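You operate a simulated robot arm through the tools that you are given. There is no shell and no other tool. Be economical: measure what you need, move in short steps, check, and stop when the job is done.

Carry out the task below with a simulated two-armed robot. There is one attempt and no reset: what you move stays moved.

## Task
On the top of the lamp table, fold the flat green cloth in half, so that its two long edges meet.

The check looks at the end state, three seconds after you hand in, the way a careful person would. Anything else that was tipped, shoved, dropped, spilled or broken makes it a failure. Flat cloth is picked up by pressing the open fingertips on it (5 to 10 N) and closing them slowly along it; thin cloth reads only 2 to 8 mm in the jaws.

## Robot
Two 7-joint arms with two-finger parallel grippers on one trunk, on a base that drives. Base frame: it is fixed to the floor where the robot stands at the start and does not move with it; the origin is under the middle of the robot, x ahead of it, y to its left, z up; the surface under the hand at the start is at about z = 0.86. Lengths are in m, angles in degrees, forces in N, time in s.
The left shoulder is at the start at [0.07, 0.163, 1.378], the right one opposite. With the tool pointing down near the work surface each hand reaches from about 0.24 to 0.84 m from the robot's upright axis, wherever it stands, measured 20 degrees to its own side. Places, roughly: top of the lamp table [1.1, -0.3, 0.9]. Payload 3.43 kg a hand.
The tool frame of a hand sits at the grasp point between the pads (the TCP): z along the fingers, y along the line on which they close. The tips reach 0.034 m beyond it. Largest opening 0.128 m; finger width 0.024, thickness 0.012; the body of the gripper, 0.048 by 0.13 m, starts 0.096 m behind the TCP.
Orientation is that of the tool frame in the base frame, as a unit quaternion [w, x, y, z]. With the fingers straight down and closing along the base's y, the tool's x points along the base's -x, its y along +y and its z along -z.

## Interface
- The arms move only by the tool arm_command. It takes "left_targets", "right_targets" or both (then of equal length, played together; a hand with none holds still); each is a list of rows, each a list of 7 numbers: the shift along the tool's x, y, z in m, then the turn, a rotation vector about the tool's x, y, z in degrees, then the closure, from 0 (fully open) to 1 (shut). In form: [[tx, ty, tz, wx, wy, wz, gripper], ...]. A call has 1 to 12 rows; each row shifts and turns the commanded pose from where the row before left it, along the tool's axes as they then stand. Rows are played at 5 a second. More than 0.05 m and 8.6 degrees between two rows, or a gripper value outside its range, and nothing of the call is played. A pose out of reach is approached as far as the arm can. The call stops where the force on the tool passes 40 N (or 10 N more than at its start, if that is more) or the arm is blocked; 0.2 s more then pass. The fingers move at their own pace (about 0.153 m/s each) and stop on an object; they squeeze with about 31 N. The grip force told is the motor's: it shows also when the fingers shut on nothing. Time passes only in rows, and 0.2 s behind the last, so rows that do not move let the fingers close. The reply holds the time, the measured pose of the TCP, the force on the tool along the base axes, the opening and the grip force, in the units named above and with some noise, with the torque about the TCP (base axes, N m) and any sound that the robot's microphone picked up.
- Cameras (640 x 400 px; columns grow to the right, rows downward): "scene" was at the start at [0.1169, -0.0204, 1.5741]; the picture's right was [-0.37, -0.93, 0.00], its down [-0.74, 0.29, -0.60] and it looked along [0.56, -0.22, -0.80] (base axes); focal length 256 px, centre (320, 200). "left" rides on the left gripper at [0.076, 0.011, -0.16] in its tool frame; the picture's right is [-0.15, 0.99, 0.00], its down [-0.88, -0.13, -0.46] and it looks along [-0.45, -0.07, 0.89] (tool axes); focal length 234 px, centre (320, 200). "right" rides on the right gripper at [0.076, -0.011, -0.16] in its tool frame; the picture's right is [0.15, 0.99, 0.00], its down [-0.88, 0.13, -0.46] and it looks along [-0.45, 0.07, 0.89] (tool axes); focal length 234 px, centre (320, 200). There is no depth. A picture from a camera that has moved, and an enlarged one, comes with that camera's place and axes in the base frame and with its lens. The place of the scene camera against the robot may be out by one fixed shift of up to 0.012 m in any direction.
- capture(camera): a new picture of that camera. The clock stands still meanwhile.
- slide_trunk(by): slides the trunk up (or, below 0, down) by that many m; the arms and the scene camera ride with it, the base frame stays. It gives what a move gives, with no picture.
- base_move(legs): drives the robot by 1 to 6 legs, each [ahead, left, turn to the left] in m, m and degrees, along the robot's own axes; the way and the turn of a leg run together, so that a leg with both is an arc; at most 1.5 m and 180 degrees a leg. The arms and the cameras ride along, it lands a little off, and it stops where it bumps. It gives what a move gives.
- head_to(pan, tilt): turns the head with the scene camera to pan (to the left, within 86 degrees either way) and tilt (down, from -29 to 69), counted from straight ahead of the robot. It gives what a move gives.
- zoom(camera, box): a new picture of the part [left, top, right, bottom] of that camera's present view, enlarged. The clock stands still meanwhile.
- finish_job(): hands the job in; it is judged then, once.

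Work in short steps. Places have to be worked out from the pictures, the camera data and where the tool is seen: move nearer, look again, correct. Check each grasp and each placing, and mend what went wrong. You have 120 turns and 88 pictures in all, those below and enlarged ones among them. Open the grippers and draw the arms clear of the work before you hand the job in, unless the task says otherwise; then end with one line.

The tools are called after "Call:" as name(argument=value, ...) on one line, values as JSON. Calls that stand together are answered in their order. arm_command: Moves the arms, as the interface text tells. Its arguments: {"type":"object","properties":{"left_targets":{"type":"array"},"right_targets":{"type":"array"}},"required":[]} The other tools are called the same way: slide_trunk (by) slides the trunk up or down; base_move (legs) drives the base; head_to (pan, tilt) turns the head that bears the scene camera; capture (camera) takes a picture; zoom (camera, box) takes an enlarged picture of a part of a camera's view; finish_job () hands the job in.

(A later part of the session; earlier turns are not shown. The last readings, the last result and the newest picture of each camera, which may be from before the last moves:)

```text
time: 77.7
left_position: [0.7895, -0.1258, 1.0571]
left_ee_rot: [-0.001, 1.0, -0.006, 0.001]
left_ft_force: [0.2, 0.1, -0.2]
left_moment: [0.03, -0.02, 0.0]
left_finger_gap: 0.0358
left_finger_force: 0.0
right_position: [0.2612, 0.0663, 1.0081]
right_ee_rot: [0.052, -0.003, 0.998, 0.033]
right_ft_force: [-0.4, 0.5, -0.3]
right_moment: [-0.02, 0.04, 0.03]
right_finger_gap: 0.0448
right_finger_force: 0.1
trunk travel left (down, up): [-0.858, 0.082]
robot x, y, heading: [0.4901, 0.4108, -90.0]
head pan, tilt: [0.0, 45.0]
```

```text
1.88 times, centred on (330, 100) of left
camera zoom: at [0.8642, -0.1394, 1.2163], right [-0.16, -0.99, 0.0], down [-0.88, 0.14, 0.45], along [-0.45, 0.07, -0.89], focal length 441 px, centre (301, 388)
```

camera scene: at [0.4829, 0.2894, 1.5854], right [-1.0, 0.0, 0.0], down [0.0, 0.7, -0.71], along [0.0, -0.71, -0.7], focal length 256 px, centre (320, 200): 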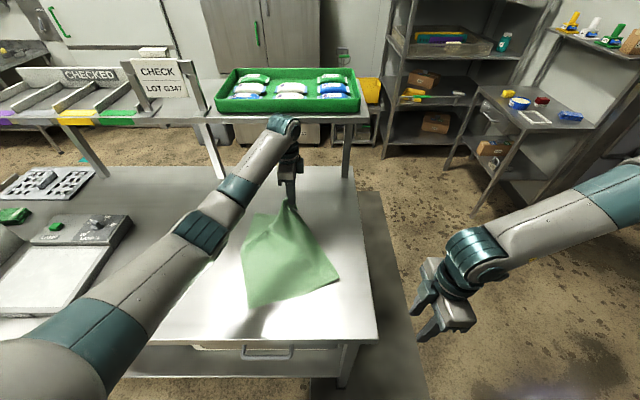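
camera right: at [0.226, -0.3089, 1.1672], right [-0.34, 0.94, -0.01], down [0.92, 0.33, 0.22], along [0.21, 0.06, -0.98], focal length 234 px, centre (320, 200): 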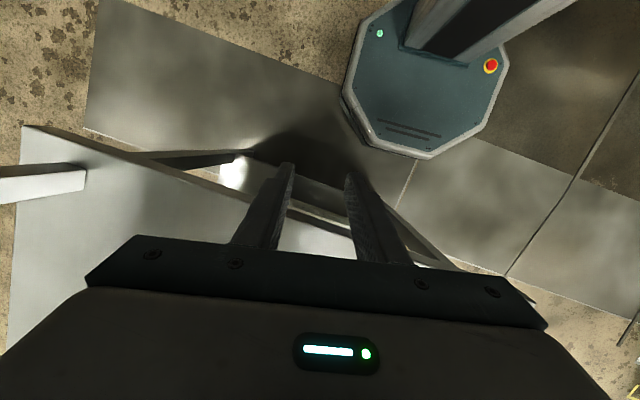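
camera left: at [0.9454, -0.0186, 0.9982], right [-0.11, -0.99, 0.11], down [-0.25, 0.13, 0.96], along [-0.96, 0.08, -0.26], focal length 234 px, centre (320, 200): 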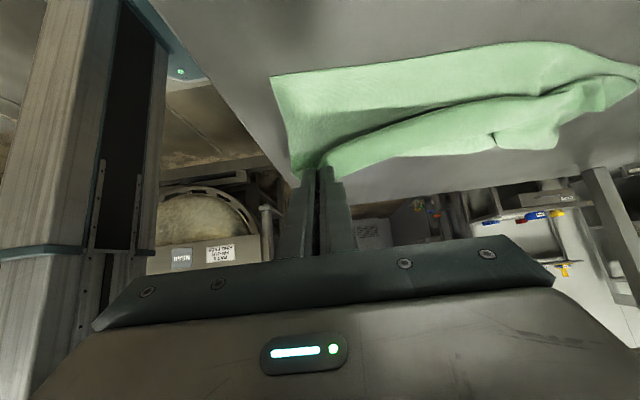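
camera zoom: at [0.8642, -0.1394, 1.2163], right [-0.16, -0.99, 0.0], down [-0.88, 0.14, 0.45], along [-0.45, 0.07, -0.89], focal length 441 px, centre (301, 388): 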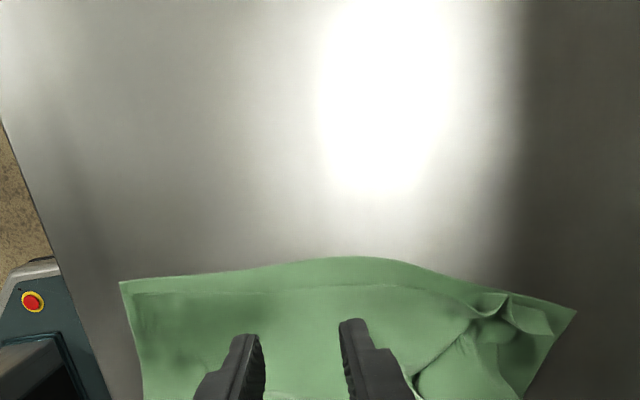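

Much better: the near half of the flap lies flat, with its edge close to the A–B edge. I'll pull back a bit to see the whole cloth, the B/D end in particular.

Call:
arm_command(left_targets=[[-0.03, 0.01, -0.03, 0, 0, 0, 0.72], [-0.03, 0.01, -0.03, 0, 0, 0, 0.72], [-0.03, 0.01, -0.02, 0, 0, 0, 0.72], [-0.02, 0.01, -0.01, 0, 0, 0, 0.72], [0, 0, 0, 0, 0, 0, 0.72]])

Call:
zoom(camera="left", box=[180, 20, 500, 220])

```text
time: 78.9
left_position: [0.6784, -0.1649, 1.1475]
left_ee_rot: [0.0, 1.0, -0.004, -0.001]
left_ft_force: [0.8, 0.8, -0.2]
left_moment: [-0.01, 0.01, 0.03]
left_finger_gap: 0.0359
left_finger_force: 0.1
right_position: [0.2628, 0.0666, 1.0084]
right_ee_rot: [0.053, -0.003, 0.998, 0.033]
right_ft_force: [0.1, 0.4, -0.2]
right_moment: [0.0, -0.01, 0.01]
right_finger_gap: 0.045
right_finger_force: 0.0
trunk travel left (down, up): [-0.858, 0.082]
robot x, y, heading: [0.4866, 0.4087, -90.0]
head pan, tilt: [0.0, 45.0]
```

```text
2.00 times, centred on (340, 120) of left
camera zoom: at [0.7528, -0.1763, 1.306], right [-0.16, -0.99, 0.0], down [-0.88, 0.14, 0.46], along [-0.45, 0.07, -0.89], focal length 468 px, centre (280, 360)
```

zoom: 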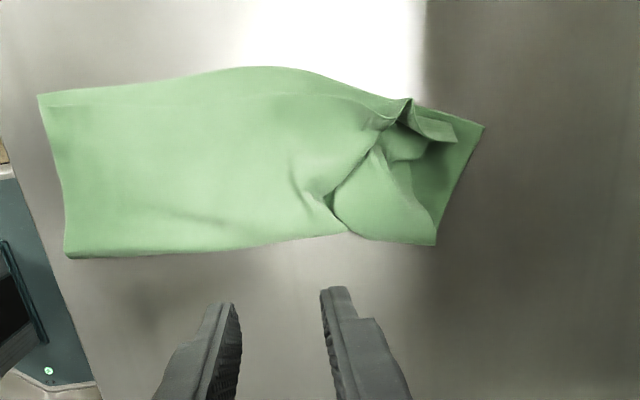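

Nearly there. The remaining fault is a tuck at the B/D end, so I'll look at it closely.

Call:
zoom(camera="left", box=[325, 55, 435, 150])

```text
4.21 times, centred on (380, 102) of left
camera zoom: at [0.7528, -0.1763, 1.306], right [-0.16, -0.99, 0.0], down [-0.88, 0.14, 0.46], along [-0.45, 0.07, -0.89], focal length 986 px, centre (67, 610)
```

zoom: 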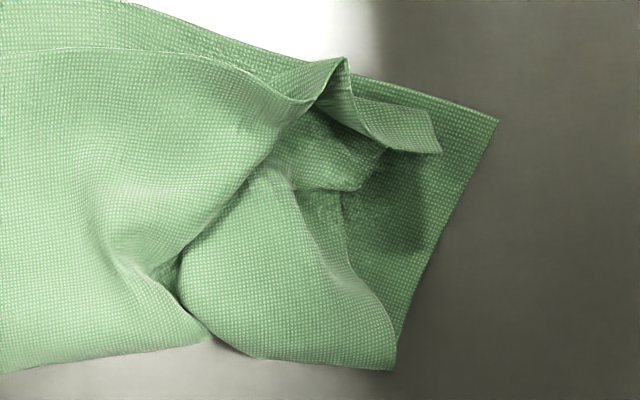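

The crease at this end is too close to B (9 cm instead of 14). Pulling D forward won't fix that, so I'll unfold this end: take the D tongue at about (.721, −.306), lay it back out towards −x, then refold it with the tilted technique that worked at C. First I descend over the tongue.

Call:
arm_command(left_targets=[[0.0054, 0.0176, 0.027, 0, 0, 0, 0.86], [0.0054, 0.0176, 0.027, 0, 0, 0, 0.86], [0.0054, 0.0176, 0.027, 0, 0, 0, 0.86], [0.0054, 0.0176, 0.027, 0, 0, 0, 0.86], [0.0054, 0.0176, 0.027, 0, 0, 0, 0.86], [0.0054, 0.0176, 0.027, 0, 0, 0, 0.86], [0.0054, 0.0176, 0.027, 0, 0, 0, 0.86], [0.0054, 0.0176, 0.02, 0, 0, 0, 0.86], [0, 0, 0, 0, 0, 0, 0.86]])

Call:
zoom(camera="left", box=[250, 90, 410, 200])

```text
time: 80.9
left_position: [0.7201, -0.304, 0.9398]
left_ee_rot: [0.0, 1.0, -0.006, -0.001]
left_ft_force: [0.2, 0.4, -0.2]
left_moment: [0.0, 0.03, -0.03]
left_finger_gap: 0.0182
left_finger_force: 0.0
right_position: [0.2614, 0.068, 1.0077]
right_ee_rot: [0.053, -0.002, 0.998, 0.034]
right_ft_force: [0.6, -1.1, 0.4]
right_moment: [-0.01, 0.02, 0.02]
right_finger_gap: 0.0449
right_finger_force: 0.1
trunk travel left (down, up): [-0.858, 0.082]
robot x, y, heading: [0.4867, 0.4089, -90.1]
head pan, tilt: [0.0, 45.0]
```

```text
3.64 times, centred on (330, 145) of left
camera zoom: at [0.7946, -0.317, 1.0973], right [-0.16, -0.99, 0.0], down [-0.88, 0.14, 0.46], along [-0.45, 0.07, -0.89], focal length 852 px, centre (284, 400)
```

zoom: 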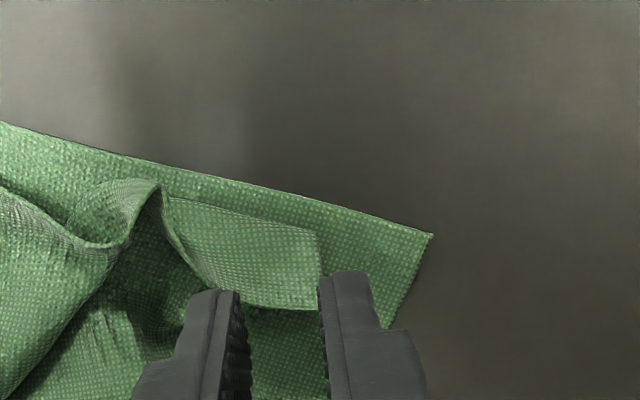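

The tongue is centred at about (.720, −.301), right under the fingers. I'll press onto it.

Call:
arm_command(left_targets=[[0, -0.002, 0.02, 0, 0, 0, 0.86], [0, 0, 0.015, 0, 0, 0, 0.86], [0, 0, 0.006, 0, 0, 0, 0.86], [0, 0, 0.003, 0, 0, 0, 0.86], [0, 0, 0, 0, 0, 0, 0.86]])

```text
time: 82.1
left_position: [0.7195, -0.3028, 0.8984]
left_ee_rot: [0.002, 1.0, -0.005, -0.001]
left_ft_force: [3.2, 1.0, 18.1]
left_moment: [0.23, -0.07, 0.0]
left_finger_gap: 0.0183
left_finger_force: 0.2
right_position: [0.2615, 0.069, 1.0091]
right_ee_rot: [0.052, -0.004, 0.998, 0.034]
right_ft_force: [0.3, -0.1, -0.5]
right_moment: [-0.01, -0.02, -0.04]
right_finger_gap: 0.0447
right_finger_force: 0.1
trunk travel left (down, up): [-0.858, 0.082]
robot x, y, heading: [0.4855, 0.4071, -90.2]
head pan, tilt: [0.0, 45.0]
```

At 18 N it's pressing too hard, so I back off 2 mm, then close slowly and lift slightly.

Call:
arm_command(left_targets=[[0, 0, -0.002, 0, 0, 0, 0.86], [0, 0, 0, 0, 0, 0, 0.88], [0, 0, 0, 0, 0, 0, 0.9], [0, 0, 0, 0, 0, 0, 0.92], [0, 0, 0, 0, 0, 0, 0.95], [0, 0, 0, 0, 0, 0, 1.0], [0, 0, 0, 0, 0, 0, 1.0], [0, 0, -0.015, 0, 0, 0, 1.0], [0, 0, -0.015, 0, 0, 0, 1.0], [0, 0, -0.01, 0, 0, 0, 1.0]])

Call:
zoom(camera="left", box=[220, 60, 420, 200])

```text
time: 84.3
left_position: [0.7205, -0.3036, 0.9371]
left_ee_rot: [0.0, 1.0, -0.005, 0.001]
left_ft_force: [0.2, -0.1, 0.6]
left_moment: [0.03, 0.03, -0.03]
left_finger_gap: 0.002
left_finger_force: 31.3
right_position: [0.2624, 0.0678, 1.0083]
right_ee_rot: [0.053, -0.002, 0.998, 0.034]
right_ft_force: [0.3, 0.7, 0.4]
right_moment: [-0.01, 0.04, 0.0]
right_finger_gap: 0.0445
right_finger_force: 0.1
trunk travel left (down, up): [-0.858, 0.082]
robot x, y, heading: [0.4877, 0.4108, -90.1]
head pan, tilt: [0.0, 45.0]
```

```text
2.86 times, centred on (320, 130) of left
camera zoom: at [0.7954, -0.3158, 1.0952], right [-0.16, -0.99, 0.0], down [-0.88, 0.14, 0.46], along [-0.45, 0.07, -0.89], focal length 669 px, centre (320, 400)
```

zoom: 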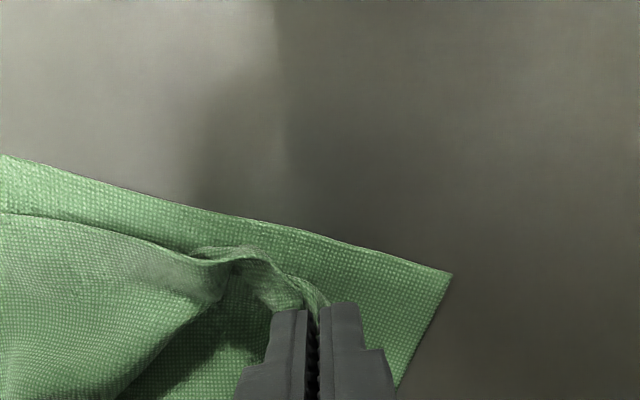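

Only the tongue is gripped; the B layer stays down. I'll drag it back low towards −x to unfold this end.

Call:
arm_command(left_targets=[[-0.02, 0, -0.004, 0, 0, 0, 1], [-0.02, 0, -0.004, 0, 0, 0, 1], [-0.02, 0, 0, 0, 0, 0, 1], [-0.02, 0, 0, 0, 0, 0, 1], [-0.02, 0, 0, 0, 0, 0, 1], [-0.02, 0, 0, 0, 0, 0, 1], [-0.02, -0.001, 0, 0, 0, 0, 1], [-0.02, -0.002, 0, 0, 0, 0, 1], [-0.02, -0.002, 0, 0, 0, 0, 1], [-0.02, -0.002, 0, 0, 0, 0, 1], [-0.02, -0.002, 0, 0, 0, 0, 1]])

Call:
capture(camera="left")

Call:
zoom(camera="scene", box=[180, 180, 350, 320])

```text
time: 86.7
left_position: [0.4984, -0.2927, 0.9441]
left_ee_rot: [-0.001, 1.0, -0.007, 0.0]
left_ft_force: [-0.2, -0.5, 0.4]
left_moment: [0.0, 0.01, 0.0]
left_finger_gap: 0.002
left_finger_force: 31.2
right_position: [0.2618, 0.0671, 1.0083]
right_ee_rot: [0.053, -0.004, 0.998, 0.034]
right_ft_force: [-0.8, -0.2, 0.8]
right_moment: [0.01, -0.01, -0.03]
right_finger_gap: 0.0449
right_finger_force: 0.1
trunk travel left (down, up): [-0.858, 0.082]
robot x, y, heading: [0.486, 0.4076, -90.1]
head pan, tilt: [0.0, 45.0]
```

```text
24 pictures are left
camera left: at [0.5728, -0.3044, 1.1033], right [-0.16, -0.99, 0.0], down [-0.88, 0.14, 0.46], along [-0.45, 0.07, -0.89], focal length 234 px, centre (320, 200)
```

left: 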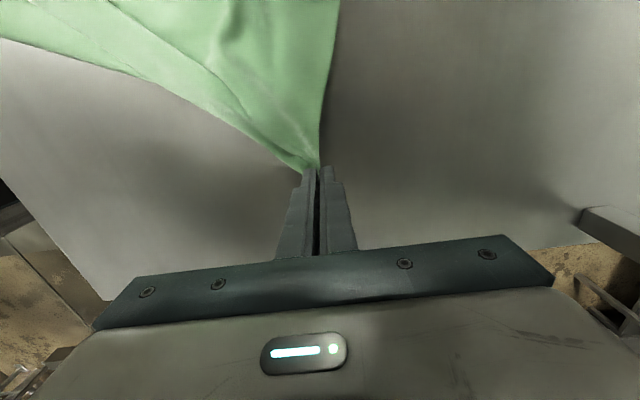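

```text
2.86 times, centred on (265, 250) of scene
camera zoom: at [0.4827, 0.2841, 1.5847], right [-1.0, 0.0, 0.0], down [0.0, 0.71, -0.71], along [0.0, -0.71, -0.71], focal length 730 px, centre (477, 57)
```

zoom: 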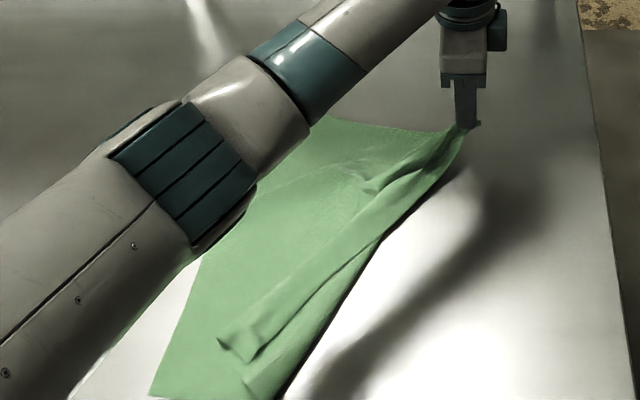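

This end is unfolded with no tuck. I'll lay D down, release, and tilt the hand −30° just above it for a better regrip.

Call:
arm_command(left_targets=[[-0.01, 0, 0.012, 0, 0, 0, 1], [-0.01, 0, 0.012, 0, 0, 0, 1], [-0.005, 0, 0.012, 0, 0, 0, 1], [-0.003, 0, 0.008, 0, 0, 0, 1], [0, 0, 0, 0, 0, 0, 0.93], [0, 0, 0, 0, 0, 0, 0.87], [0, 0, 0, 0, 0, 0, 0.8], [0, 0, -0.02, 0, 0, 0, 0.76], [0, 0, -0.03, 0, 0, 0, 0.76], [0, 0, -0.02, 0, 0, 0, 0.76], [0, 0, 0, 0, 0, 0, 0.76]])

Call:
capture(camera="left")

```text
time: 89.1
left_position: [0.4727, -0.2919, 0.9711]
left_ee_rot: [0.0, 1.0, -0.006, -0.001]
left_ft_force: [-0.3, 1.3, 0.4]
left_moment: [-0.01, 0.02, -0.01]
left_finger_gap: 0.0308
left_finger_force: 0.1
right_position: [0.2622, 0.0655, 1.0085]
right_ee_rot: [0.052, -0.002, 0.998, 0.034]
right_ft_force: [0.0, 0.6, 0.5]
right_moment: [0.01, -0.04, 0.02]
right_finger_gap: 0.0449
right_finger_force: 0.1
trunk travel left (down, up): [-0.858, 0.082]
robot x, y, heading: [0.4845, 0.4084, -90.2]
head pan, tilt: [0.0, 45.0]
```

```text
22 pictures are left
camera left: at [0.5482, -0.3043, 1.1298], right [-0.16, -0.99, 0.0], down [-0.88, 0.14, 0.46], along [-0.45, 0.07, -0.89], focal length 234 px, centre (320, 200)
```

left: 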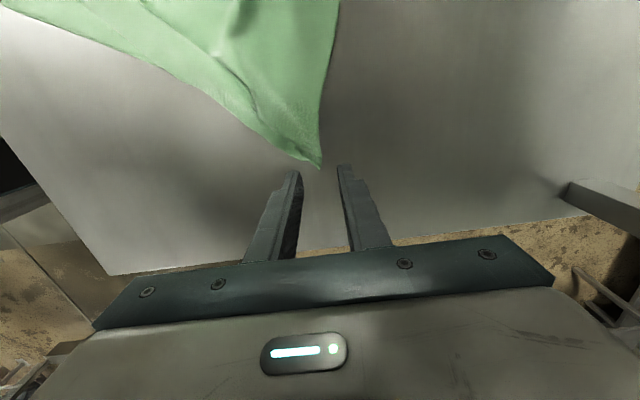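

D is at (.456, −.290). I'll tilt −30° and place the tips just inside the corner at about (.477, −.279), with a narrow opening.

Call:
arm_command(left_targets=[[0, -0.0032, 0.01, 0, 7.5, 0, 0.83], [-0.0013, -0.0032, 0.0099, 0, 7.5, 0, 0.83], [-0.0026, -0.0032, 0.0097, 0, 7.5, 0, 0.83], [-0.0038, -0.0032, 0.0092, 0, 7.5, 0, 0.83], [0, 0, 0, 0, 0, 0, 0.83]])

Call:
zoom(camera="left", box=[250, 110, 410, 220])

```text
time: 90.3
left_position: [0.4742, -0.2799, 0.9313]
left_ee_rot: [0.001, 0.966, -0.006, 0.259]
left_ft_force: [-0.1, -0.2, 0.2]
left_moment: [-0.01, -0.01, -0.01]
left_finger_gap: 0.0217
left_finger_force: 0.0
right_position: [0.2625, 0.0674, 1.008]
right_ee_rot: [0.052, -0.002, 0.998, 0.034]
right_ft_force: [-0.1, -0.2, 0.7]
right_moment: [-0.02, 0.04, -0.01]
right_finger_gap: 0.0447
right_finger_force: 0.1
trunk travel left (down, up): [-0.858, 0.082]
robot x, y, heading: [0.4861, 0.4075, -90.2]
head pan, tilt: [0.0, 45.0]
```

```text
3.64 times, centred on (330, 165) of left
camera zoom: at [0.4588, -0.2904, 1.1055], right [-0.14, -0.99, -0.07], down [-0.99, 0.14, -0.05], along [0.06, 0.07, -1.0], focal length 852 px, centre (284, 327)
```

zoom: 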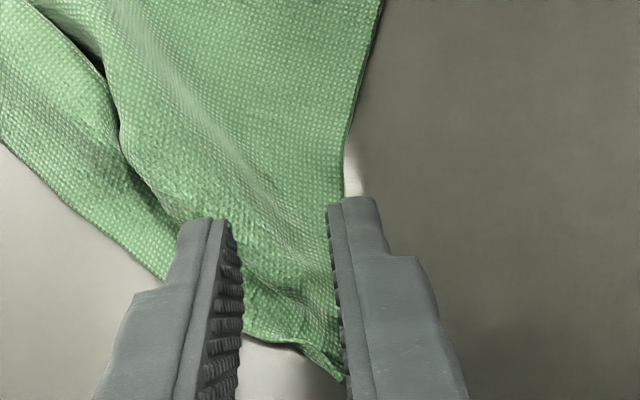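

Nearly aligned. I'll shift 4 mm in y and 4 mm in x so both tips land on cloth, then press.

Call:
arm_command(left_targets=[[-0.0035, -0.004, 0.0107, 0, 0, 0, 0.83], [-0.005, 0, 0.0087, 0, 0, 0, 0.83], [-0.004, 0, 0.0069, 0, 0, 0, 0.83], [-0.002, 0, 0.0035, 0, 0, 0, 0.83], [-0.0005, 0, 0.001, 0, 0, 0, 0.83], [0, 0, 0, 0, 0, 0, 0.83]])

```text
time: 91.7
left_position: [0.474, -0.2748, 0.8963]
left_ee_rot: [0.002, 0.966, -0.006, 0.258]
left_ft_force: [0.8, -0.2, 4.7]
left_moment: [0.0, -0.09, 0.01]
left_finger_gap: 0.0217
left_finger_force: 0.1
right_position: [0.2609, 0.0677, 1.0079]
right_ee_rot: [0.053, -0.003, 0.998, 0.034]
right_ft_force: [1.0, -0.3, 0.3]
right_moment: [-0.02, 0.0, -0.01]
right_finger_gap: 0.0447
right_finger_force: 0.0
trunk travel left (down, up): [-0.858, 0.082]
robot x, y, heading: [0.4898, 0.408, -90.0]
head pan, tilt: [0.0, 45.0]
```

The force is 4.7 N, so I press half a millimetre more, close slowly and lift 2.5 cm.

Call:
arm_command(left_targets=[[-0.0003, 0, 0.0006, 0, 0, 0, 0.85], [0, 0, 0, 0, 0, 0, 0.87], [0, 0, 0, 0, 0, 0, 0.89], [0, 0, 0, 0, 0, 0, 0.91], [0, 0, 0, 0, 0, 0, 0.93], [0, 0, 0, 0, 0, 0, 0.96], [0, 0, 0, 0, 0, 0, 1.0], [0, 0, 0, 0, 0, 0, 1.0], [0.0065, 0, -0.011, 0, 0, 0, 1.0], [0.0065, 0, -0.011, 0, 0, 0, 1.0], [0, 0, 0, 0, 0, 0, 1.0]])

Call:
capture(camera="left")

```text
time: 94.1
left_position: [0.4737, -0.2748, 0.92]
left_ee_rot: [0.002, 0.966, -0.006, 0.259]
left_ft_force: [-0.5, 0.2, 0.0]
left_moment: [0.02, 0.0, 0.01]
left_finger_gap: 0.0024
left_finger_force: 31.1
right_position: [0.2624, 0.068, 1.0085]
right_ee_rot: [0.052, -0.002, 0.998, 0.034]
right_ft_force: [0.7, -0.7, 0.5]
right_moment: [0.0, 0.01, 0.01]
right_finger_gap: 0.0448
right_finger_force: 0.1
trunk travel left (down, up): [-0.858, 0.082]
robot x, y, heading: [0.4847, 0.4108, -90.0]
head pan, tilt: [0.0, 45.0]
```

```text
20 pictures are left
camera left: at [0.4595, -0.2857, 1.096], right [-0.14, -0.99, -0.07], down [-0.99, 0.14, -0.05], along [0.06, 0.07, -1.0], focal length 234 px, centre (320, 200)
```

left: 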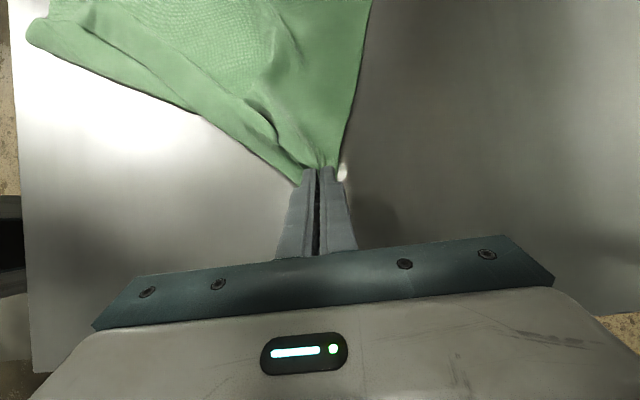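

D is held. I'll carry it low towards B in two stages, first 10 cm across and then the roll from −30° to +56°.

Call:
arm_command(left_targets=[[0.0182, 0.005, 0.0036, 0, 0, 0, 1], [0.0182, 0.005, 0.0036, 0, 0, 0, 1], [0.0182, 0.005, 0.0036, 0, 0, 0, 1], [0.0182, 0.005, 0.0036, 0, 0, 0, 1], [0.0152, 0.005, 0.0088, 0, 0, 0, 1], [0.0152, 0.005, 0.0088, 0, 0, 0, 1]])

Call:
arm_command(left_targets=[[0.0128, 0.0023, 0.0048, 0, -7.8, 0, 1], [0.0134, 0.0023, 0.0036, 0, -7.8, 0, 1], [0.0138, 0.0023, 0.0024, 0, -7.8, 0, 1], [0.014, 0.0023, 0.0011, 0, -7.8, 0, 1], [0.0141, 0.0023, -0.0002, 0, -7.8, 0, 1], [0.014, 0.0023, -0.0015, 0, -7.8, 0, 1], [0.0137, 0.0023, -0.0027, 0, -7.8, 0, 1], [0.0132, 0.0023, -0.004, 0, -7.8, 0, 1], [0.0126, 0.0023, -0.0051, 0, -7.8, 0, 1], [0.0151, 0.0023, -0.0023, 0, -7.8, 0, 1], [0.0147, 0.0023, -0.0038, 0, -7.8, 0, 1]])

Call:
zoom(camera="scene", box=[180, 180, 350, 320])

Call:
capture(camera="left")

```text
time: 95.5
left_position: [0.582, -0.3052, 0.9433]
left_ee_rot: [0.002, 0.966, -0.006, 0.259]
left_ft_force: [-0.3, -0.2, 0.0]
left_moment: [0.0, 0.03, 0.04]
left_finger_gap: 0.002
left_finger_force: 30.9
right_position: [0.2632, 0.0676, 1.0088]
right_ee_rot: [0.052, -0.002, 0.998, 0.035]
right_ft_force: [0.0, -0.7, 0.6]
right_moment: [-0.01, 0.07, 0.02]
right_finger_gap: 0.045
right_finger_force: 0.0
trunk travel left (down, up): [-0.858, 0.082]
robot x, y, heading: [0.4868, 0.4094, -90.1]
head pan, tilt: [0.0, 45.0]
```

```text
time: 97.9
left_position: [0.7298, -0.3306, 0.9303]
left_ee_rot: [-0.001, 0.883, -0.005, -0.469]
left_ft_force: [0.1, -0.4, -0.9]
left_moment: [0.02, 0.0, -0.01]
left_finger_gap: 0.0021
left_finger_force: 30.4
left hand out of reach, approached as far as the arm can: row 11
right_position: [0.2615, 0.0667, 1.0067]
right_ee_rot: [0.052, -0.003, 0.998, 0.034]
right_ft_force: [-0.9, -0.3, 0.3]
right_moment: [0.01, -0.01, 0.03]
right_finger_gap: 0.0447
right_finger_force: 0.1
trunk travel left (down, up): [-0.858, 0.082]
robot x, y, heading: [0.4894, 0.4095, -90.0]
head pan, tilt: [0.0, 45.0]
```

```text
2.86 times, centred on (265, 250) of scene
camera zoom: at [0.4837, 0.2831, 1.5845], right [-1.0, 0.0, 0.0], down [0.0, 0.71, -0.71], along [0.0, -0.71, -0.71], focal length 730 px, centre (477, 57)
```

zoom: 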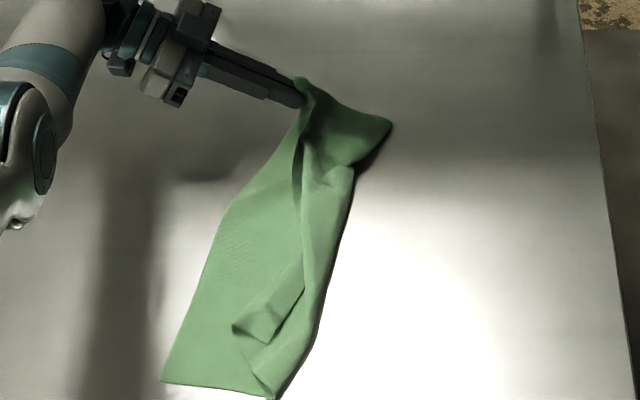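

```text
18 pictures are left
camera left: at [0.9034, -0.3443, 0.9551], right [-0.09, -0.99, 0.12], down [-0.11, 0.13, 0.98], along [-0.99, 0.08, -0.13], focal length 234 px, centre (320, 200)
```

left: 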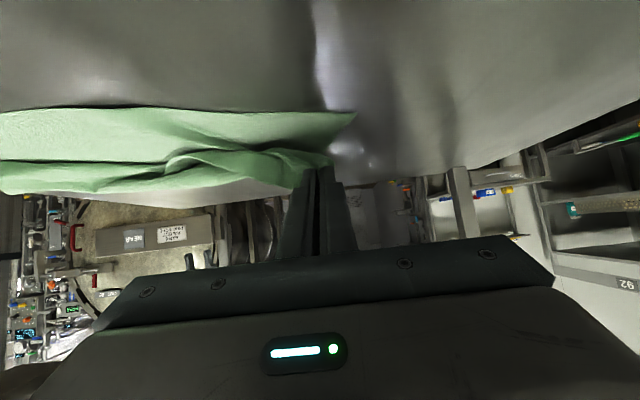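

D is just above B, which I see at (.717, −.367). I'll lower it with a slight pull towards −y, then release and withdraw.

Call:
arm_command(left_targets=[[0.0106, 0.003, 0.0047, 0, 0, 0, 1], [0.0106, 0.003, 0.0047, 0, 0, 0, 1], [0.0106, 0.003, 0.0047, 0, 0, 0, 1], [0, 0, 0, 0, 0, 0, 1], [0, 0, 0, 0, 0, 0, 0.92], [0, 0, 0, 0, 0, 0, 0.85], [0, 0, 0, 0, 0, 0, 0.8], [0, 0, -0.01, 0, 0, 0, 0.8], [0, 0, -0.02, 0, 0, 0, 0.8], [0, 0, -0.03, 0, 0, 0, 0.8], [0, 0, -0.03, 0, 0, 0, 0.8]])

Call:
arm_command(left_targets=[[-0.0166, -0.01, 0.0032, 0, 8, 0, 0.76], [-0.0169, -0.01, 0.0009, 0, 8, 0, 0.76], [-0.0169, -0.02, -0.0015, 0, 8, 0, 0.76], [-0.0166, -0.02, -0.0038, 0, 8, 0, 0.76], [-0.0159, -0.03, -0.0061, 0, 8, 0, 0.76], [-0.0148, -0.03, -0.0182, 0, 8, 0, 0.76], [-0.0136, -0.03, -0.0302, 0, 8, 0, 0.76], [-0.02, -0.02, -0.03, 0, 0, 0, 0.76], [-0.02, 0, -0.03, 0, 0, 0, 0.76], [-0.02, 0, -0.03, 0, 0, 0, 0.76]])

Call:
capture(camera="left")

```text
time: 100.3
left_position: [0.8067, -0.3131, 0.9526]
left_ee_rot: [-0.003, 0.883, -0.005, -0.469]
left_ft_force: [0.7, -1.0, 1.2]
left_moment: [0.01, 0.06, -0.02]
left_finger_gap: 0.0255
left_finger_force: 0.0
left hand out of reach, approached as far as the arm can: row 1, 2, 3
right_position: [0.2632, 0.0681, 1.0087]
right_ee_rot: [0.053, -0.003, 0.998, 0.033]
right_ft_force: [-0.4, -0.3, 0.5]
right_moment: [0.0, 0.04, 0.05]
right_finger_gap: 0.0449
right_finger_force: 0.0
trunk travel left (down, up): [-0.858, 0.082]
robot x, y, heading: [0.4905, 0.4094, -90.4]
head pan, tilt: [0.0, 45.0]
```

```text
time: 102.5
left_position: [0.6663, -0.1466, 1.1565]
left_ee_rot: [0.0, 1.0, -0.005, 0.003]
left_ft_force: [1.6, -0.3, -0.4]
left_moment: [-0.02, 0.0, 0.04]
left_finger_gap: 0.0307
left_finger_force: 0.0
right_position: [0.2615, 0.0676, 1.0081]
right_ee_rot: [0.054, -0.002, 0.998, 0.034]
right_ft_force: [0.5, -0.2, -0.4]
right_moment: [0.01, -0.05, 0.01]
right_finger_gap: 0.0447
right_finger_force: 0.1
trunk travel left (down, up): [-0.858, 0.082]
robot x, y, heading: [0.4864, 0.407, -90.1]
head pan, tilt: [0.0, 45.0]
```

```text
17 pictures are left
camera left: at [0.7409, -0.159, 1.3149], right [-0.16, -0.99, 0.0], down [-0.88, 0.14, 0.45], along [-0.45, 0.07, -0.89], focal length 234 px, centre (320, 200)
```

left: 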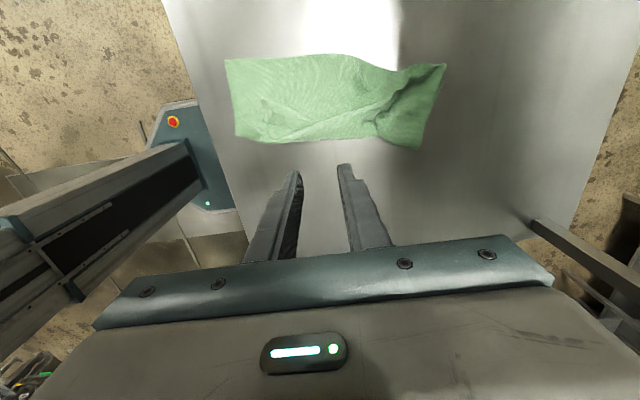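

I'll zoom in on the cloth.

Call:
zoom(camera="left", box=[220, 40, 460, 160])

```text
2.67 times, centred on (340, 100) of left
camera zoom: at [0.7409, -0.159, 1.3149], right [-0.16, -0.99, 0.0], down [-0.88, 0.14, 0.45], along [-0.45, 0.07, -0.89], focal length 624 px, centre (267, 467)
```

zoom: 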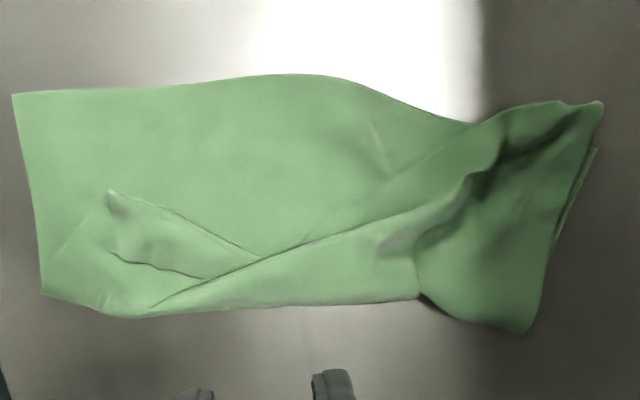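

D now overlies B to within about 2.5 cm with no tuck. The C end was dragged back by the unfolding, so I'll look closely at it.

Call:
zoom(camera="left", box=[225, 95, 335, 165])

```text
5.71 times, centred on (280, 130) of left
camera zoom: at [0.7409, -0.159, 1.3149], right [-0.16, -0.99, 0.0], down [-0.88, 0.14, 0.45], along [-0.45, 0.07, -0.89], focal length 1338 px, centre (549, 600)
```

zoom: 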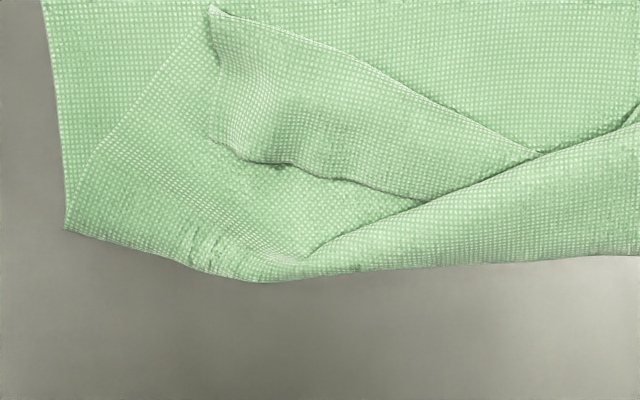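

C is again folded back, at about (.693, −.043) with a strip 3 cm deep, the same situation I fixed before. I'll go in with the −30° tilt just inside C.

Call:
arm_command(left_targets=[[0.0034, -0.0092, 0.0246, 0, 7.5, 0, 0.8], [0.0002, -0.0092, 0.0248, 0, 7.5, 0, 0.8], [-0.0031, -0.0092, 0.0247, 0, 7.5, 0, 0.8], [-0.0063, -0.0092, 0.024, 0, 7.5, 0, 0.8], [-0.0094, -0.0092, 0.023, 0, 0, 0, 0.8], [-0.0094, -0.0092, 0.023, 0, 0, 0, 0.8], [-0.0094, -0.0092, 0.023, 0, 0, 0, 0.8], [-0.0094, -0.0092, 0.023, 0, 0, 0, 0.8], [-0.0094, -0.0092, 0.023, 0, 0, 0, 0.8], [0, 0, 0, 0, 0, 0, 0.8]])

Call:
zoom(camera="left", box=[240, 100, 400, 210])

```text
time: 104.7
left_position: [0.6991, -0.0626, 0.9345]
left_ee_rot: [0.002, 0.965, -0.007, 0.26]
left_ft_force: [-0.2, 0.0, -0.3]
left_moment: [0.02, 0.01, -0.04]
left_finger_gap: 0.0256
left_finger_force: 0.1
right_position: [0.2616, 0.0675, 1.0091]
right_ee_rot: [0.053, -0.003, 0.998, 0.035]
right_ft_force: [0.2, 0.2, 0.2]
right_moment: [-0.01, -0.01, 0.02]
right_finger_gap: 0.0447
right_finger_force: 0.1
trunk travel left (down, up): [-0.858, 0.082]
robot x, y, heading: [0.4854, 0.4115, -90.1]
head pan, tilt: [0.0, 45.0]
```

```text
3.64 times, centred on (320, 155) of left
camera zoom: at [0.684, -0.0739, 1.1088], right [-0.14, -0.99, -0.07], down [-0.99, 0.14, -0.05], along [0.06, 0.07, -1.0], focal length 852 px, centre (320, 364)
```

zoom: 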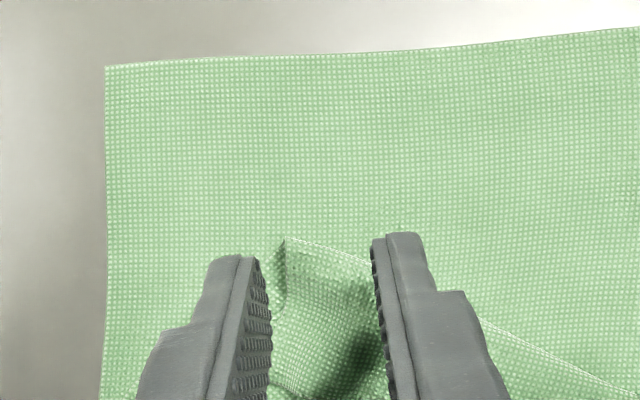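

From close up, C is at (.735, −.052) with its edge already facing +x, so only a Z-shaped tuck is left. I can simply pinch just inside C and pull it to A (.796, −.005) with no flip, so I press there now.

Call:
arm_command(left_targets=[[0.0063, 0.0095, 0.0152, 0, 0, 0, 0.8], [-0.005, 0, 0.0087, 0, 0, 0, 0.8], [-0.004, 0, 0.0069, 0, 0, 0, 0.8], [-0.003, 0, 0.0052, 0, 0, 0, 0.8], [-0.001, 0, 0.0017, 0, 0, 0, 0.8], [0, 0, 0, 0, 0, 0, 0.8]])

```text
time: 106.1
left_position: [0.7155, -0.0728, 0.8985]
left_ee_rot: [0.001, 0.965, -0.006, 0.261]
left_ft_force: [-0.5, -0.3, 1.7]
left_moment: [0.03, -0.01, 0.01]
left_finger_gap: 0.0254
left_finger_force: 0.0
right_position: [0.2615, 0.0673, 1.0076]
right_ee_rot: [0.052, -0.002, 0.998, 0.035]
right_ft_force: [-0.1, 0.6, 0.1]
right_moment: [0.0, 0.03, 0.0]
right_finger_gap: 0.0449
right_finger_force: 0.0
trunk travel left (down, up): [-0.858, 0.082]
robot x, y, heading: [0.4868, 0.4092, -90.1]
head pan, tilt: [0.0, 45.0]
```

Contact is light. I press about 1 mm more, close slowly, lift slightly and check.

Call:
arm_command(left_targets=[[-0.0006, 0, 0.001, 0, 0, 0, 0.81], [0, 0, 0, 0, 0, 0, 0.84], [0, 0, 0, 0, 0, 0, 0.87], [0, 0, 0, 0, 0, 0, 0.9], [0, 0, 0, 0, 0, 0, 0.93], [0, 0, 0, 0, 0, 0, 0.96], [0, 0, 0, 0, 0, 0, 1.0], [0, 0, 0, 0, 0, 0, 1.0], [0.0065, 0, -0.011, 0, 0, 0, 1.0], [0.004, 0, -0.007, 0, 0, 0, 1.0], [0, 0, 0, 0, 0, 0, 1.0]])

Call:
zoom(camera="left", box=[200, 60, 440, 210])

```text
time: 108.5
left_position: [0.7127, -0.0721, 0.9175]
left_ee_rot: [0.002, 0.966, -0.006, 0.259]
left_ft_force: [-0.2, 0.0, -0.1]
left_moment: [0.03, 0.01, -0.04]
left_finger_gap: 0.0023
left_finger_force: 31.0
right_position: [0.262, 0.0665, 1.0088]
right_ee_rot: [0.053, -0.003, 0.998, 0.034]
right_ft_force: [0.2, 0.5, -0.1]
right_moment: [0.0, -0.05, 0.03]
right_finger_gap: 0.0448
right_finger_force: 0.1
trunk travel left (down, up): [-0.858, 0.082]
robot x, y, heading: [0.4896, 0.4098, -90.1]
head pan, tilt: [0.0, 45.0]
```

```text
2.67 times, centred on (320, 135) of left
camera zoom: at [0.6977, -0.0831, 1.0925], right [-0.14, -0.99, -0.07], down [-0.99, 0.14, -0.05], along [0.06, 0.07, -1.0], focal length 624 px, centre (320, 373)
```

zoom: 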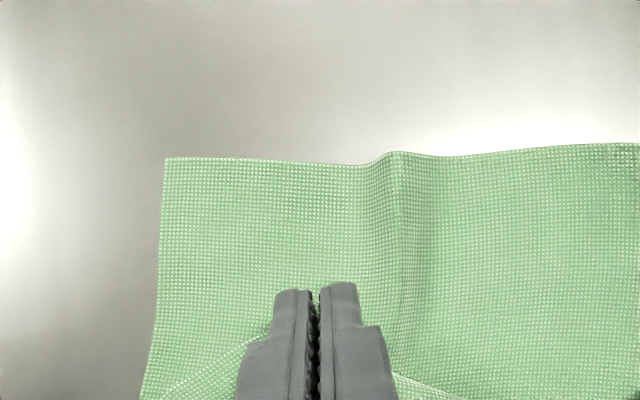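

The reading is 2.3 mm, a single layer, though the lower layer has a small wrinkle. I'll move towards A partway with a little lift and check that only the flap follows.

Call:
arm_command(left_targets=[[0.0137, -0.008, -0.0017, 0, -7.5, 0, 1], [0.0137, -0.008, -0.0017, 0, -7.5, 0, 1], [0.0137, -0.008, -0.0017, 0, -7.5, 0, 1], [0.0137, -0.008, -0.0017, 0, -7.5, 0, 1], [0, 0, 0, 0, 0, 0, 1]])

Call:
zoom(camera="scene", box=[180, 200, 330, 330])

```text
time: 109.7
left_position: [0.7623, -0.0415, 0.9411]
left_ee_rot: [-0.001, 1.0, -0.006, 0.001]
left_ft_force: [-0.7, -0.3, 0.2]
left_moment: [0.02, -0.02, -0.03]
left_finger_gap: 0.0021
left_finger_force: 30.8
right_position: [0.2618, 0.0668, 1.0073]
right_ee_rot: [0.052, -0.002, 0.998, 0.033]
right_ft_force: [0.1, 0.1, -0.2]
right_moment: [0.0, 0.02, -0.01]
right_finger_gap: 0.0449
right_finger_force: 0.1
trunk travel left (down, up): [-0.858, 0.082]
robot x, y, heading: [0.4859, 0.4091, -90.0]
head pan, tilt: [0.0, 45.0]
```

```text
3.08 times, centred on (255, 265) of scene
camera zoom: at [0.4829, 0.2832, 1.5846], right [-1.0, 0.0, 0.0], down [0.0, 0.71, -0.71], along [0.0, -0.71, -0.71], focal length 786 px, centre (520, 0)
```

zoom: 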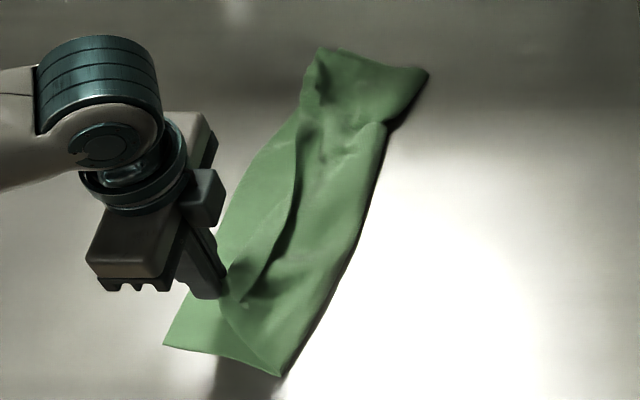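

Only the flap follows and the tuck is coming out. I'll finish the move onto A with a slight roll, release and withdraw.

Call:
arm_command(left_targets=[[0.0107, -0.005, 0.008, 0, -8, 0, 1], [0.0117, -0.005, 0.0071, 0, -8, 0, 1], [0.0127, -0.005, 0.006, 0, -8, 0, 1], [0.0135, -0.005, 0.0049, 0, -8, 0, 1], [0.001, 0, 0.0015, 0, 0, 0, 1], [0, 0, 0, 0, 0, 0, 0.93], [0, 0, 0, 0, 0, 0, 0.87], [0, 0, 0, 0, 0, 0, 0.82], [0, 0, -0.01, 0, 0, 0, 0.82], [0, 0, -0.02, 0, 0, 0, 0.82], [0, 0, -0.03, 0, 0, 0, 0.82], [0, 0, -0.03, 0, 0, 0, 0.82]])

Call:
arm_command(left_targets=[[-0.0169, 0.02, -0.0015, 0, 8, 0, 0.76], [-0.0166, 0.03, -0.0038, 0, 8, 0, 0.76], [-0.0159, 0.03, -0.0061, 0, 8, 0, 0.76], [-0.0148, 0.03, -0.0182, 0, 8, 0, 0.76], [-0.03, 0.02, -0.03, 0, 0, 0, 0.76], [-0.03, 0, -0.03, 0, 0, 0, 0.76], [-0.03, 0, -0.03, 0, 0, 0, 0.76]])

Call:
zoom(camera="left", box=[200, 30, 460, 180])

```text
time: 112.3
left_position: [0.856, -0.0214, 0.9804]
left_ee_rot: [-0.002, 0.962, -0.006, -0.274]
left_ft_force: [-1.0, 0.2, 0.6]
left_moment: [0.01, 0.01, 0.04]
left_finger_gap: 0.0231
left_finger_force: 0.0
right_position: [0.2616, 0.0674, 1.0084]
right_ee_rot: [0.052, -0.004, 0.998, 0.033]
right_ft_force: [-0.8, 0.5, 0.1]
right_moment: [-0.01, 0.0, 0.03]
right_finger_gap: 0.0448
right_finger_force: 0.0
trunk travel left (down, up): [-0.858, 0.082]
robot x, y, heading: [0.4881, 0.4095, -90.3]
head pan, tilt: [0.0, 45.0]
```

```text
time: 113.9
left_position: [0.7075, -0.1491, 1.1207]
left_ee_rot: [0.0, 1.0, -0.006, 0.003]
left_ft_force: [0.3, 0.5, -0.4]
left_moment: [0.0, -0.03, 0.01]
left_finger_gap: 0.0307
left_finger_force: 0.1
right_position: [0.2599, 0.0666, 1.0074]
right_ee_rot: [0.053, -0.002, 0.998, 0.034]
right_ft_force: [0.6, 0.4, 0.1]
right_moment: [0.02, -0.04, -0.01]
right_finger_gap: 0.0447
right_finger_force: 0.0
trunk travel left (down, up): [-0.858, 0.082]
robot x, y, heading: [0.4849, 0.41, -90.2]
head pan, tilt: [0.0, 45.0]
```

```text
2.46 times, centred on (330, 105) of left
camera zoom: at [0.7811, -0.1624, 1.2803], right [-0.16, -0.99, 0.0], down [-0.88, 0.14, 0.45], along [-0.45, 0.07, -0.89], focal length 576 px, centre (295, 434)
```

zoom: 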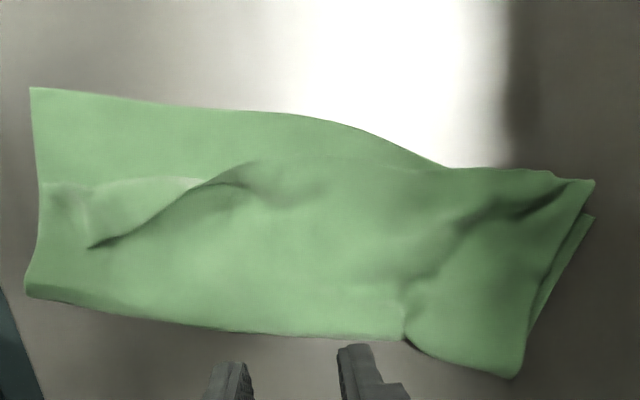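

The curl at C came back because the roll was too small. C is now at (.740, −.013) and A at (.836, −.003). I'll repeat the full −30° to +56° flip, which worked before, and approach C for that.

Call:
arm_command(left_targets=[[0.0047, -0.0161, 0.0238, 0, 7.5, 0, 0.8], [0.0016, -0.0161, 0.0242, 0, 7.5, 0, 0.8], [-0.0017, -0.0161, 0.0242, 0, 7.5, 0, 0.8], [-0.0048, -0.0161, 0.0238, 0, 7.5, 0, 0.8], [-0.0078, -0.0161, 0.023, 0, 0, 0, 0.8], [-0.0078, -0.0161, 0.023, 0, 0, 0, 0.8], [-0.0078, -0.0161, 0.023, 0, 0, 0, 0.8], [-0.0078, -0.0161, 0.023, 0, 0, 0, 0.8], [0, 0, 0, 0, 0, 0, 0.8]])

Call:
zoom(camera="left", box=[240, 100, 400, 210])

```text
time: 115.9
left_position: [0.7461, -0.0231, 0.9303]
left_ee_rot: [0.002, 0.966, -0.006, 0.26]
left_ft_force: [0.1, -0.8, -0.6]
left_moment: [-0.02, 0.01, -0.01]
left_finger_gap: 0.0258
left_finger_force: 0.0
right_position: [0.2619, 0.0671, 1.0074]
right_ee_rot: [0.052, -0.004, 0.998, 0.034]
right_ft_force: [-0.1, 0.5, 0.0]
right_moment: [0.01, -0.01, -0.02]
right_finger_gap: 0.0447
right_finger_force: 0.1
trunk travel left (down, up): [-0.858, 0.082]
robot x, y, heading: [0.4857, 0.4102, -90.0]
head pan, tilt: [0.0, 45.0]
```

```text
3.64 times, centred on (320, 155) of left
camera zoom: at [0.7318, -0.0337, 1.106], right [-0.14, -0.99, -0.07], down [-0.99, 0.14, -0.05], along [0.06, 0.07, -1.0], focal length 852 px, centre (320, 364)
```

zoom: 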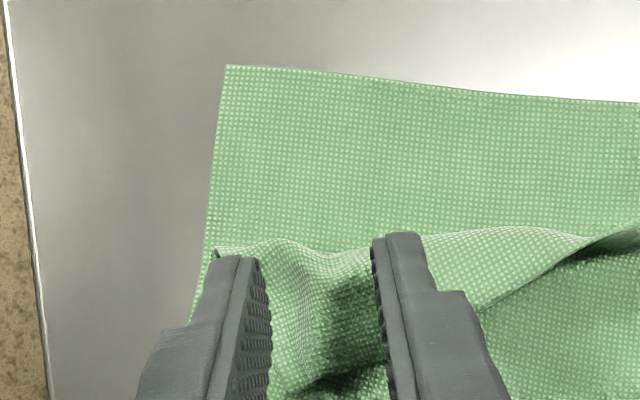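

The fingers straddle the curled strip about 1.3 cm inside its free edge. I press down.

Call:
arm_command(left_targets=[[-0.005, 0, 0.0087, 0, 0, 0, 0.8], [-0.005, 0, 0.0087, 0, 0, 0, 0.8], [-0.004, 0, 0.0069, 0, 0, 0, 0.8], [-0.002, 0, 0.0035, 0, 0, 0, 0.8], [-0.001, 0, 0.0017, 0, 0, 0, 0.8], [0, 0, 0, 0, 0, 0, 0.8]])

```text
time: 117.3
left_position: [0.749, -0.0234, 0.8986]
left_ee_rot: [0.003, 0.965, -0.005, 0.26]
left_ft_force: [2.2, -2.3, 14.9]
left_moment: [-0.08, -0.17, 0.04]
left_finger_gap: 0.0252
left_finger_force: 0.1
right_position: [0.2609, 0.0675, 1.0086]
right_ee_rot: [0.052, -0.003, 0.998, 0.033]
right_ft_force: [-0.1, -0.1, 0.4]
right_moment: [0.01, -0.02, 0.01]
right_finger_gap: 0.0451
right_finger_force: 0.0
trunk travel left (down, up): [-0.858, 0.082]
robot x, y, heading: [0.4842, 0.4078, -90.0]
head pan, tilt: [0.0, 45.0]
```

At 15 N I ease off 1.5 mm, close slowly and lift a little.

Call:
arm_command(left_targets=[[0.0007, 0, -0.0013, 0, 0, 0, 0.81], [0, 0, 0, 0, 0, 0, 0.84], [0, 0, 0, 0, 0, 0, 0.87], [0, 0, 0, 0, 0, 0, 0.9], [0, 0, 0, 0, 0, 0, 0.93], [0, 0, 0, 0, 0, 0, 0.96], [0, 0, 0, 0, 0, 0, 1.0], [0, 0, 0, 0, 0, 0, 1.0], [0.0055, 0, -0.009, 0, 0, 0, 1.0], [0.0055, 0, -0.009, 0, 0, 0, 1.0], [0, 0, 0, 0, 0, 0, 1.0]])

Call:
zoom(camera="left", box=[200, 60, 440, 210])

```text
time: 119.7
left_position: [0.7483, -0.0232, 0.918]
left_ee_rot: [0.002, 0.966, -0.006, 0.26]
left_ft_force: [-0.3, 0.1, 0.9]
left_moment: [-0.02, 0.01, 0.03]
left_finger_gap: 0.0022
left_finger_force: 30.9
right_position: [0.2619, 0.0674, 1.0092]
right_ee_rot: [0.052, -0.003, 0.998, 0.034]
right_ft_force: [0.6, -0.2, 0.4]
right_moment: [-0.01, 0.05, 0.02]
right_finger_gap: 0.0446
right_finger_force: 0.1
trunk travel left (down, up): [-0.858, 0.082]
robot x, y, heading: [0.489, 0.4046, -90.3]
head pan, tilt: [0.0, 45.0]
```

```text
2.67 times, centred on (320, 135) of left
camera zoom: at [0.7335, -0.0337, 1.0937], right [-0.14, -0.99, -0.07], down [-0.99, 0.14, -0.05], along [0.06, 0.07, -1.0], focal length 624 px, centre (320, 373)
```

zoom: 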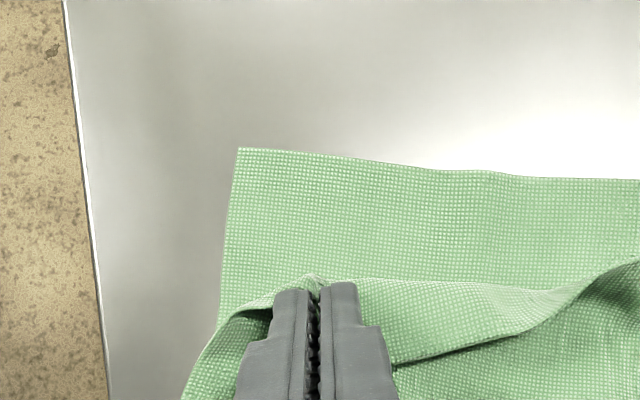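

Good grip, and A is confirmed at (.837, .002). I'll flip C over to A with the full roll.

Call:
arm_command(left_targets=[[0.0134, -0.0012, -0.0041, 0, -7.8, 0, 1], [0.0127, -0.0012, -0.0053, 0, -7.8, 0, 1], [0.0119, -0.0012, -0.0063, 0, -7.8, 0, 1], [0.011, -0.0012, -0.0073, 0, -7.8, 0, 1], [0.0101, -0.0012, -0.0001, 0, -7.8, 0, 1], [0.01, -0.0012, -0.0009, 0, -7.8, 0, 1], [0.0099, -0.0012, -0.0016, 0, -7.8, 0, 1], [0.0096, -0.0012, -0.0023, 0, -7.8, 0, 1], [0.0092, -0.0012, -0.0029, 0, -7.8, 0, 1], [0.0088, -0.0012, -0.0035, 0, -7.8, 0, 1], [0.0083, -0.0012, -0.0041, 0, -7.8, 0, 1], [0, 0, 0, 0, 0, 0, 1]])

Call:
zoom(camera="scene", box=[170, 200, 320, 330])

```text
time: 122.3
left_position: [0.8558, -0.0108, 0.9442]
left_ee_rot: [-0.003, 0.884, -0.005, -0.468]
left_ft_force: [0.0, 1.4, 0.4]
left_moment: [-0.01, -0.02, -0.01]
left_finger_gap: 0.0024
left_finger_force: 31.0
right_position: [0.2615, 0.0673, 1.0078]
right_ee_rot: [0.052, -0.003, 0.998, 0.034]
right_ft_force: [0.8, 0.6, 0.2]
right_moment: [0.02, 0.0, -0.01]
right_finger_gap: 0.0446
right_finger_force: 0.1
trunk travel left (down, up): [-0.858, 0.082]
robot x, y, heading: [0.486, 0.4096, -89.8]
head pan, tilt: [0.0, 45.0]
```

```text
3.08 times, centred on (245, 265) of scene
camera zoom: at [0.4834, 0.2841, 1.5847], right [-1.0, 0.0, 0.0], down [0.0, 0.71, -0.71], along [0.0, -0.71, -0.71], focal length 786 px, centre (551, 0)
```

zoom: 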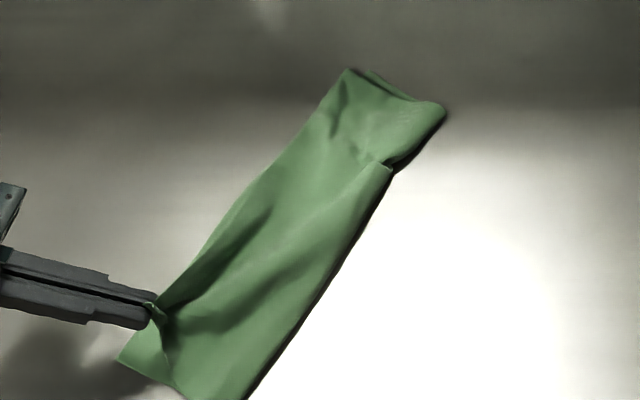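

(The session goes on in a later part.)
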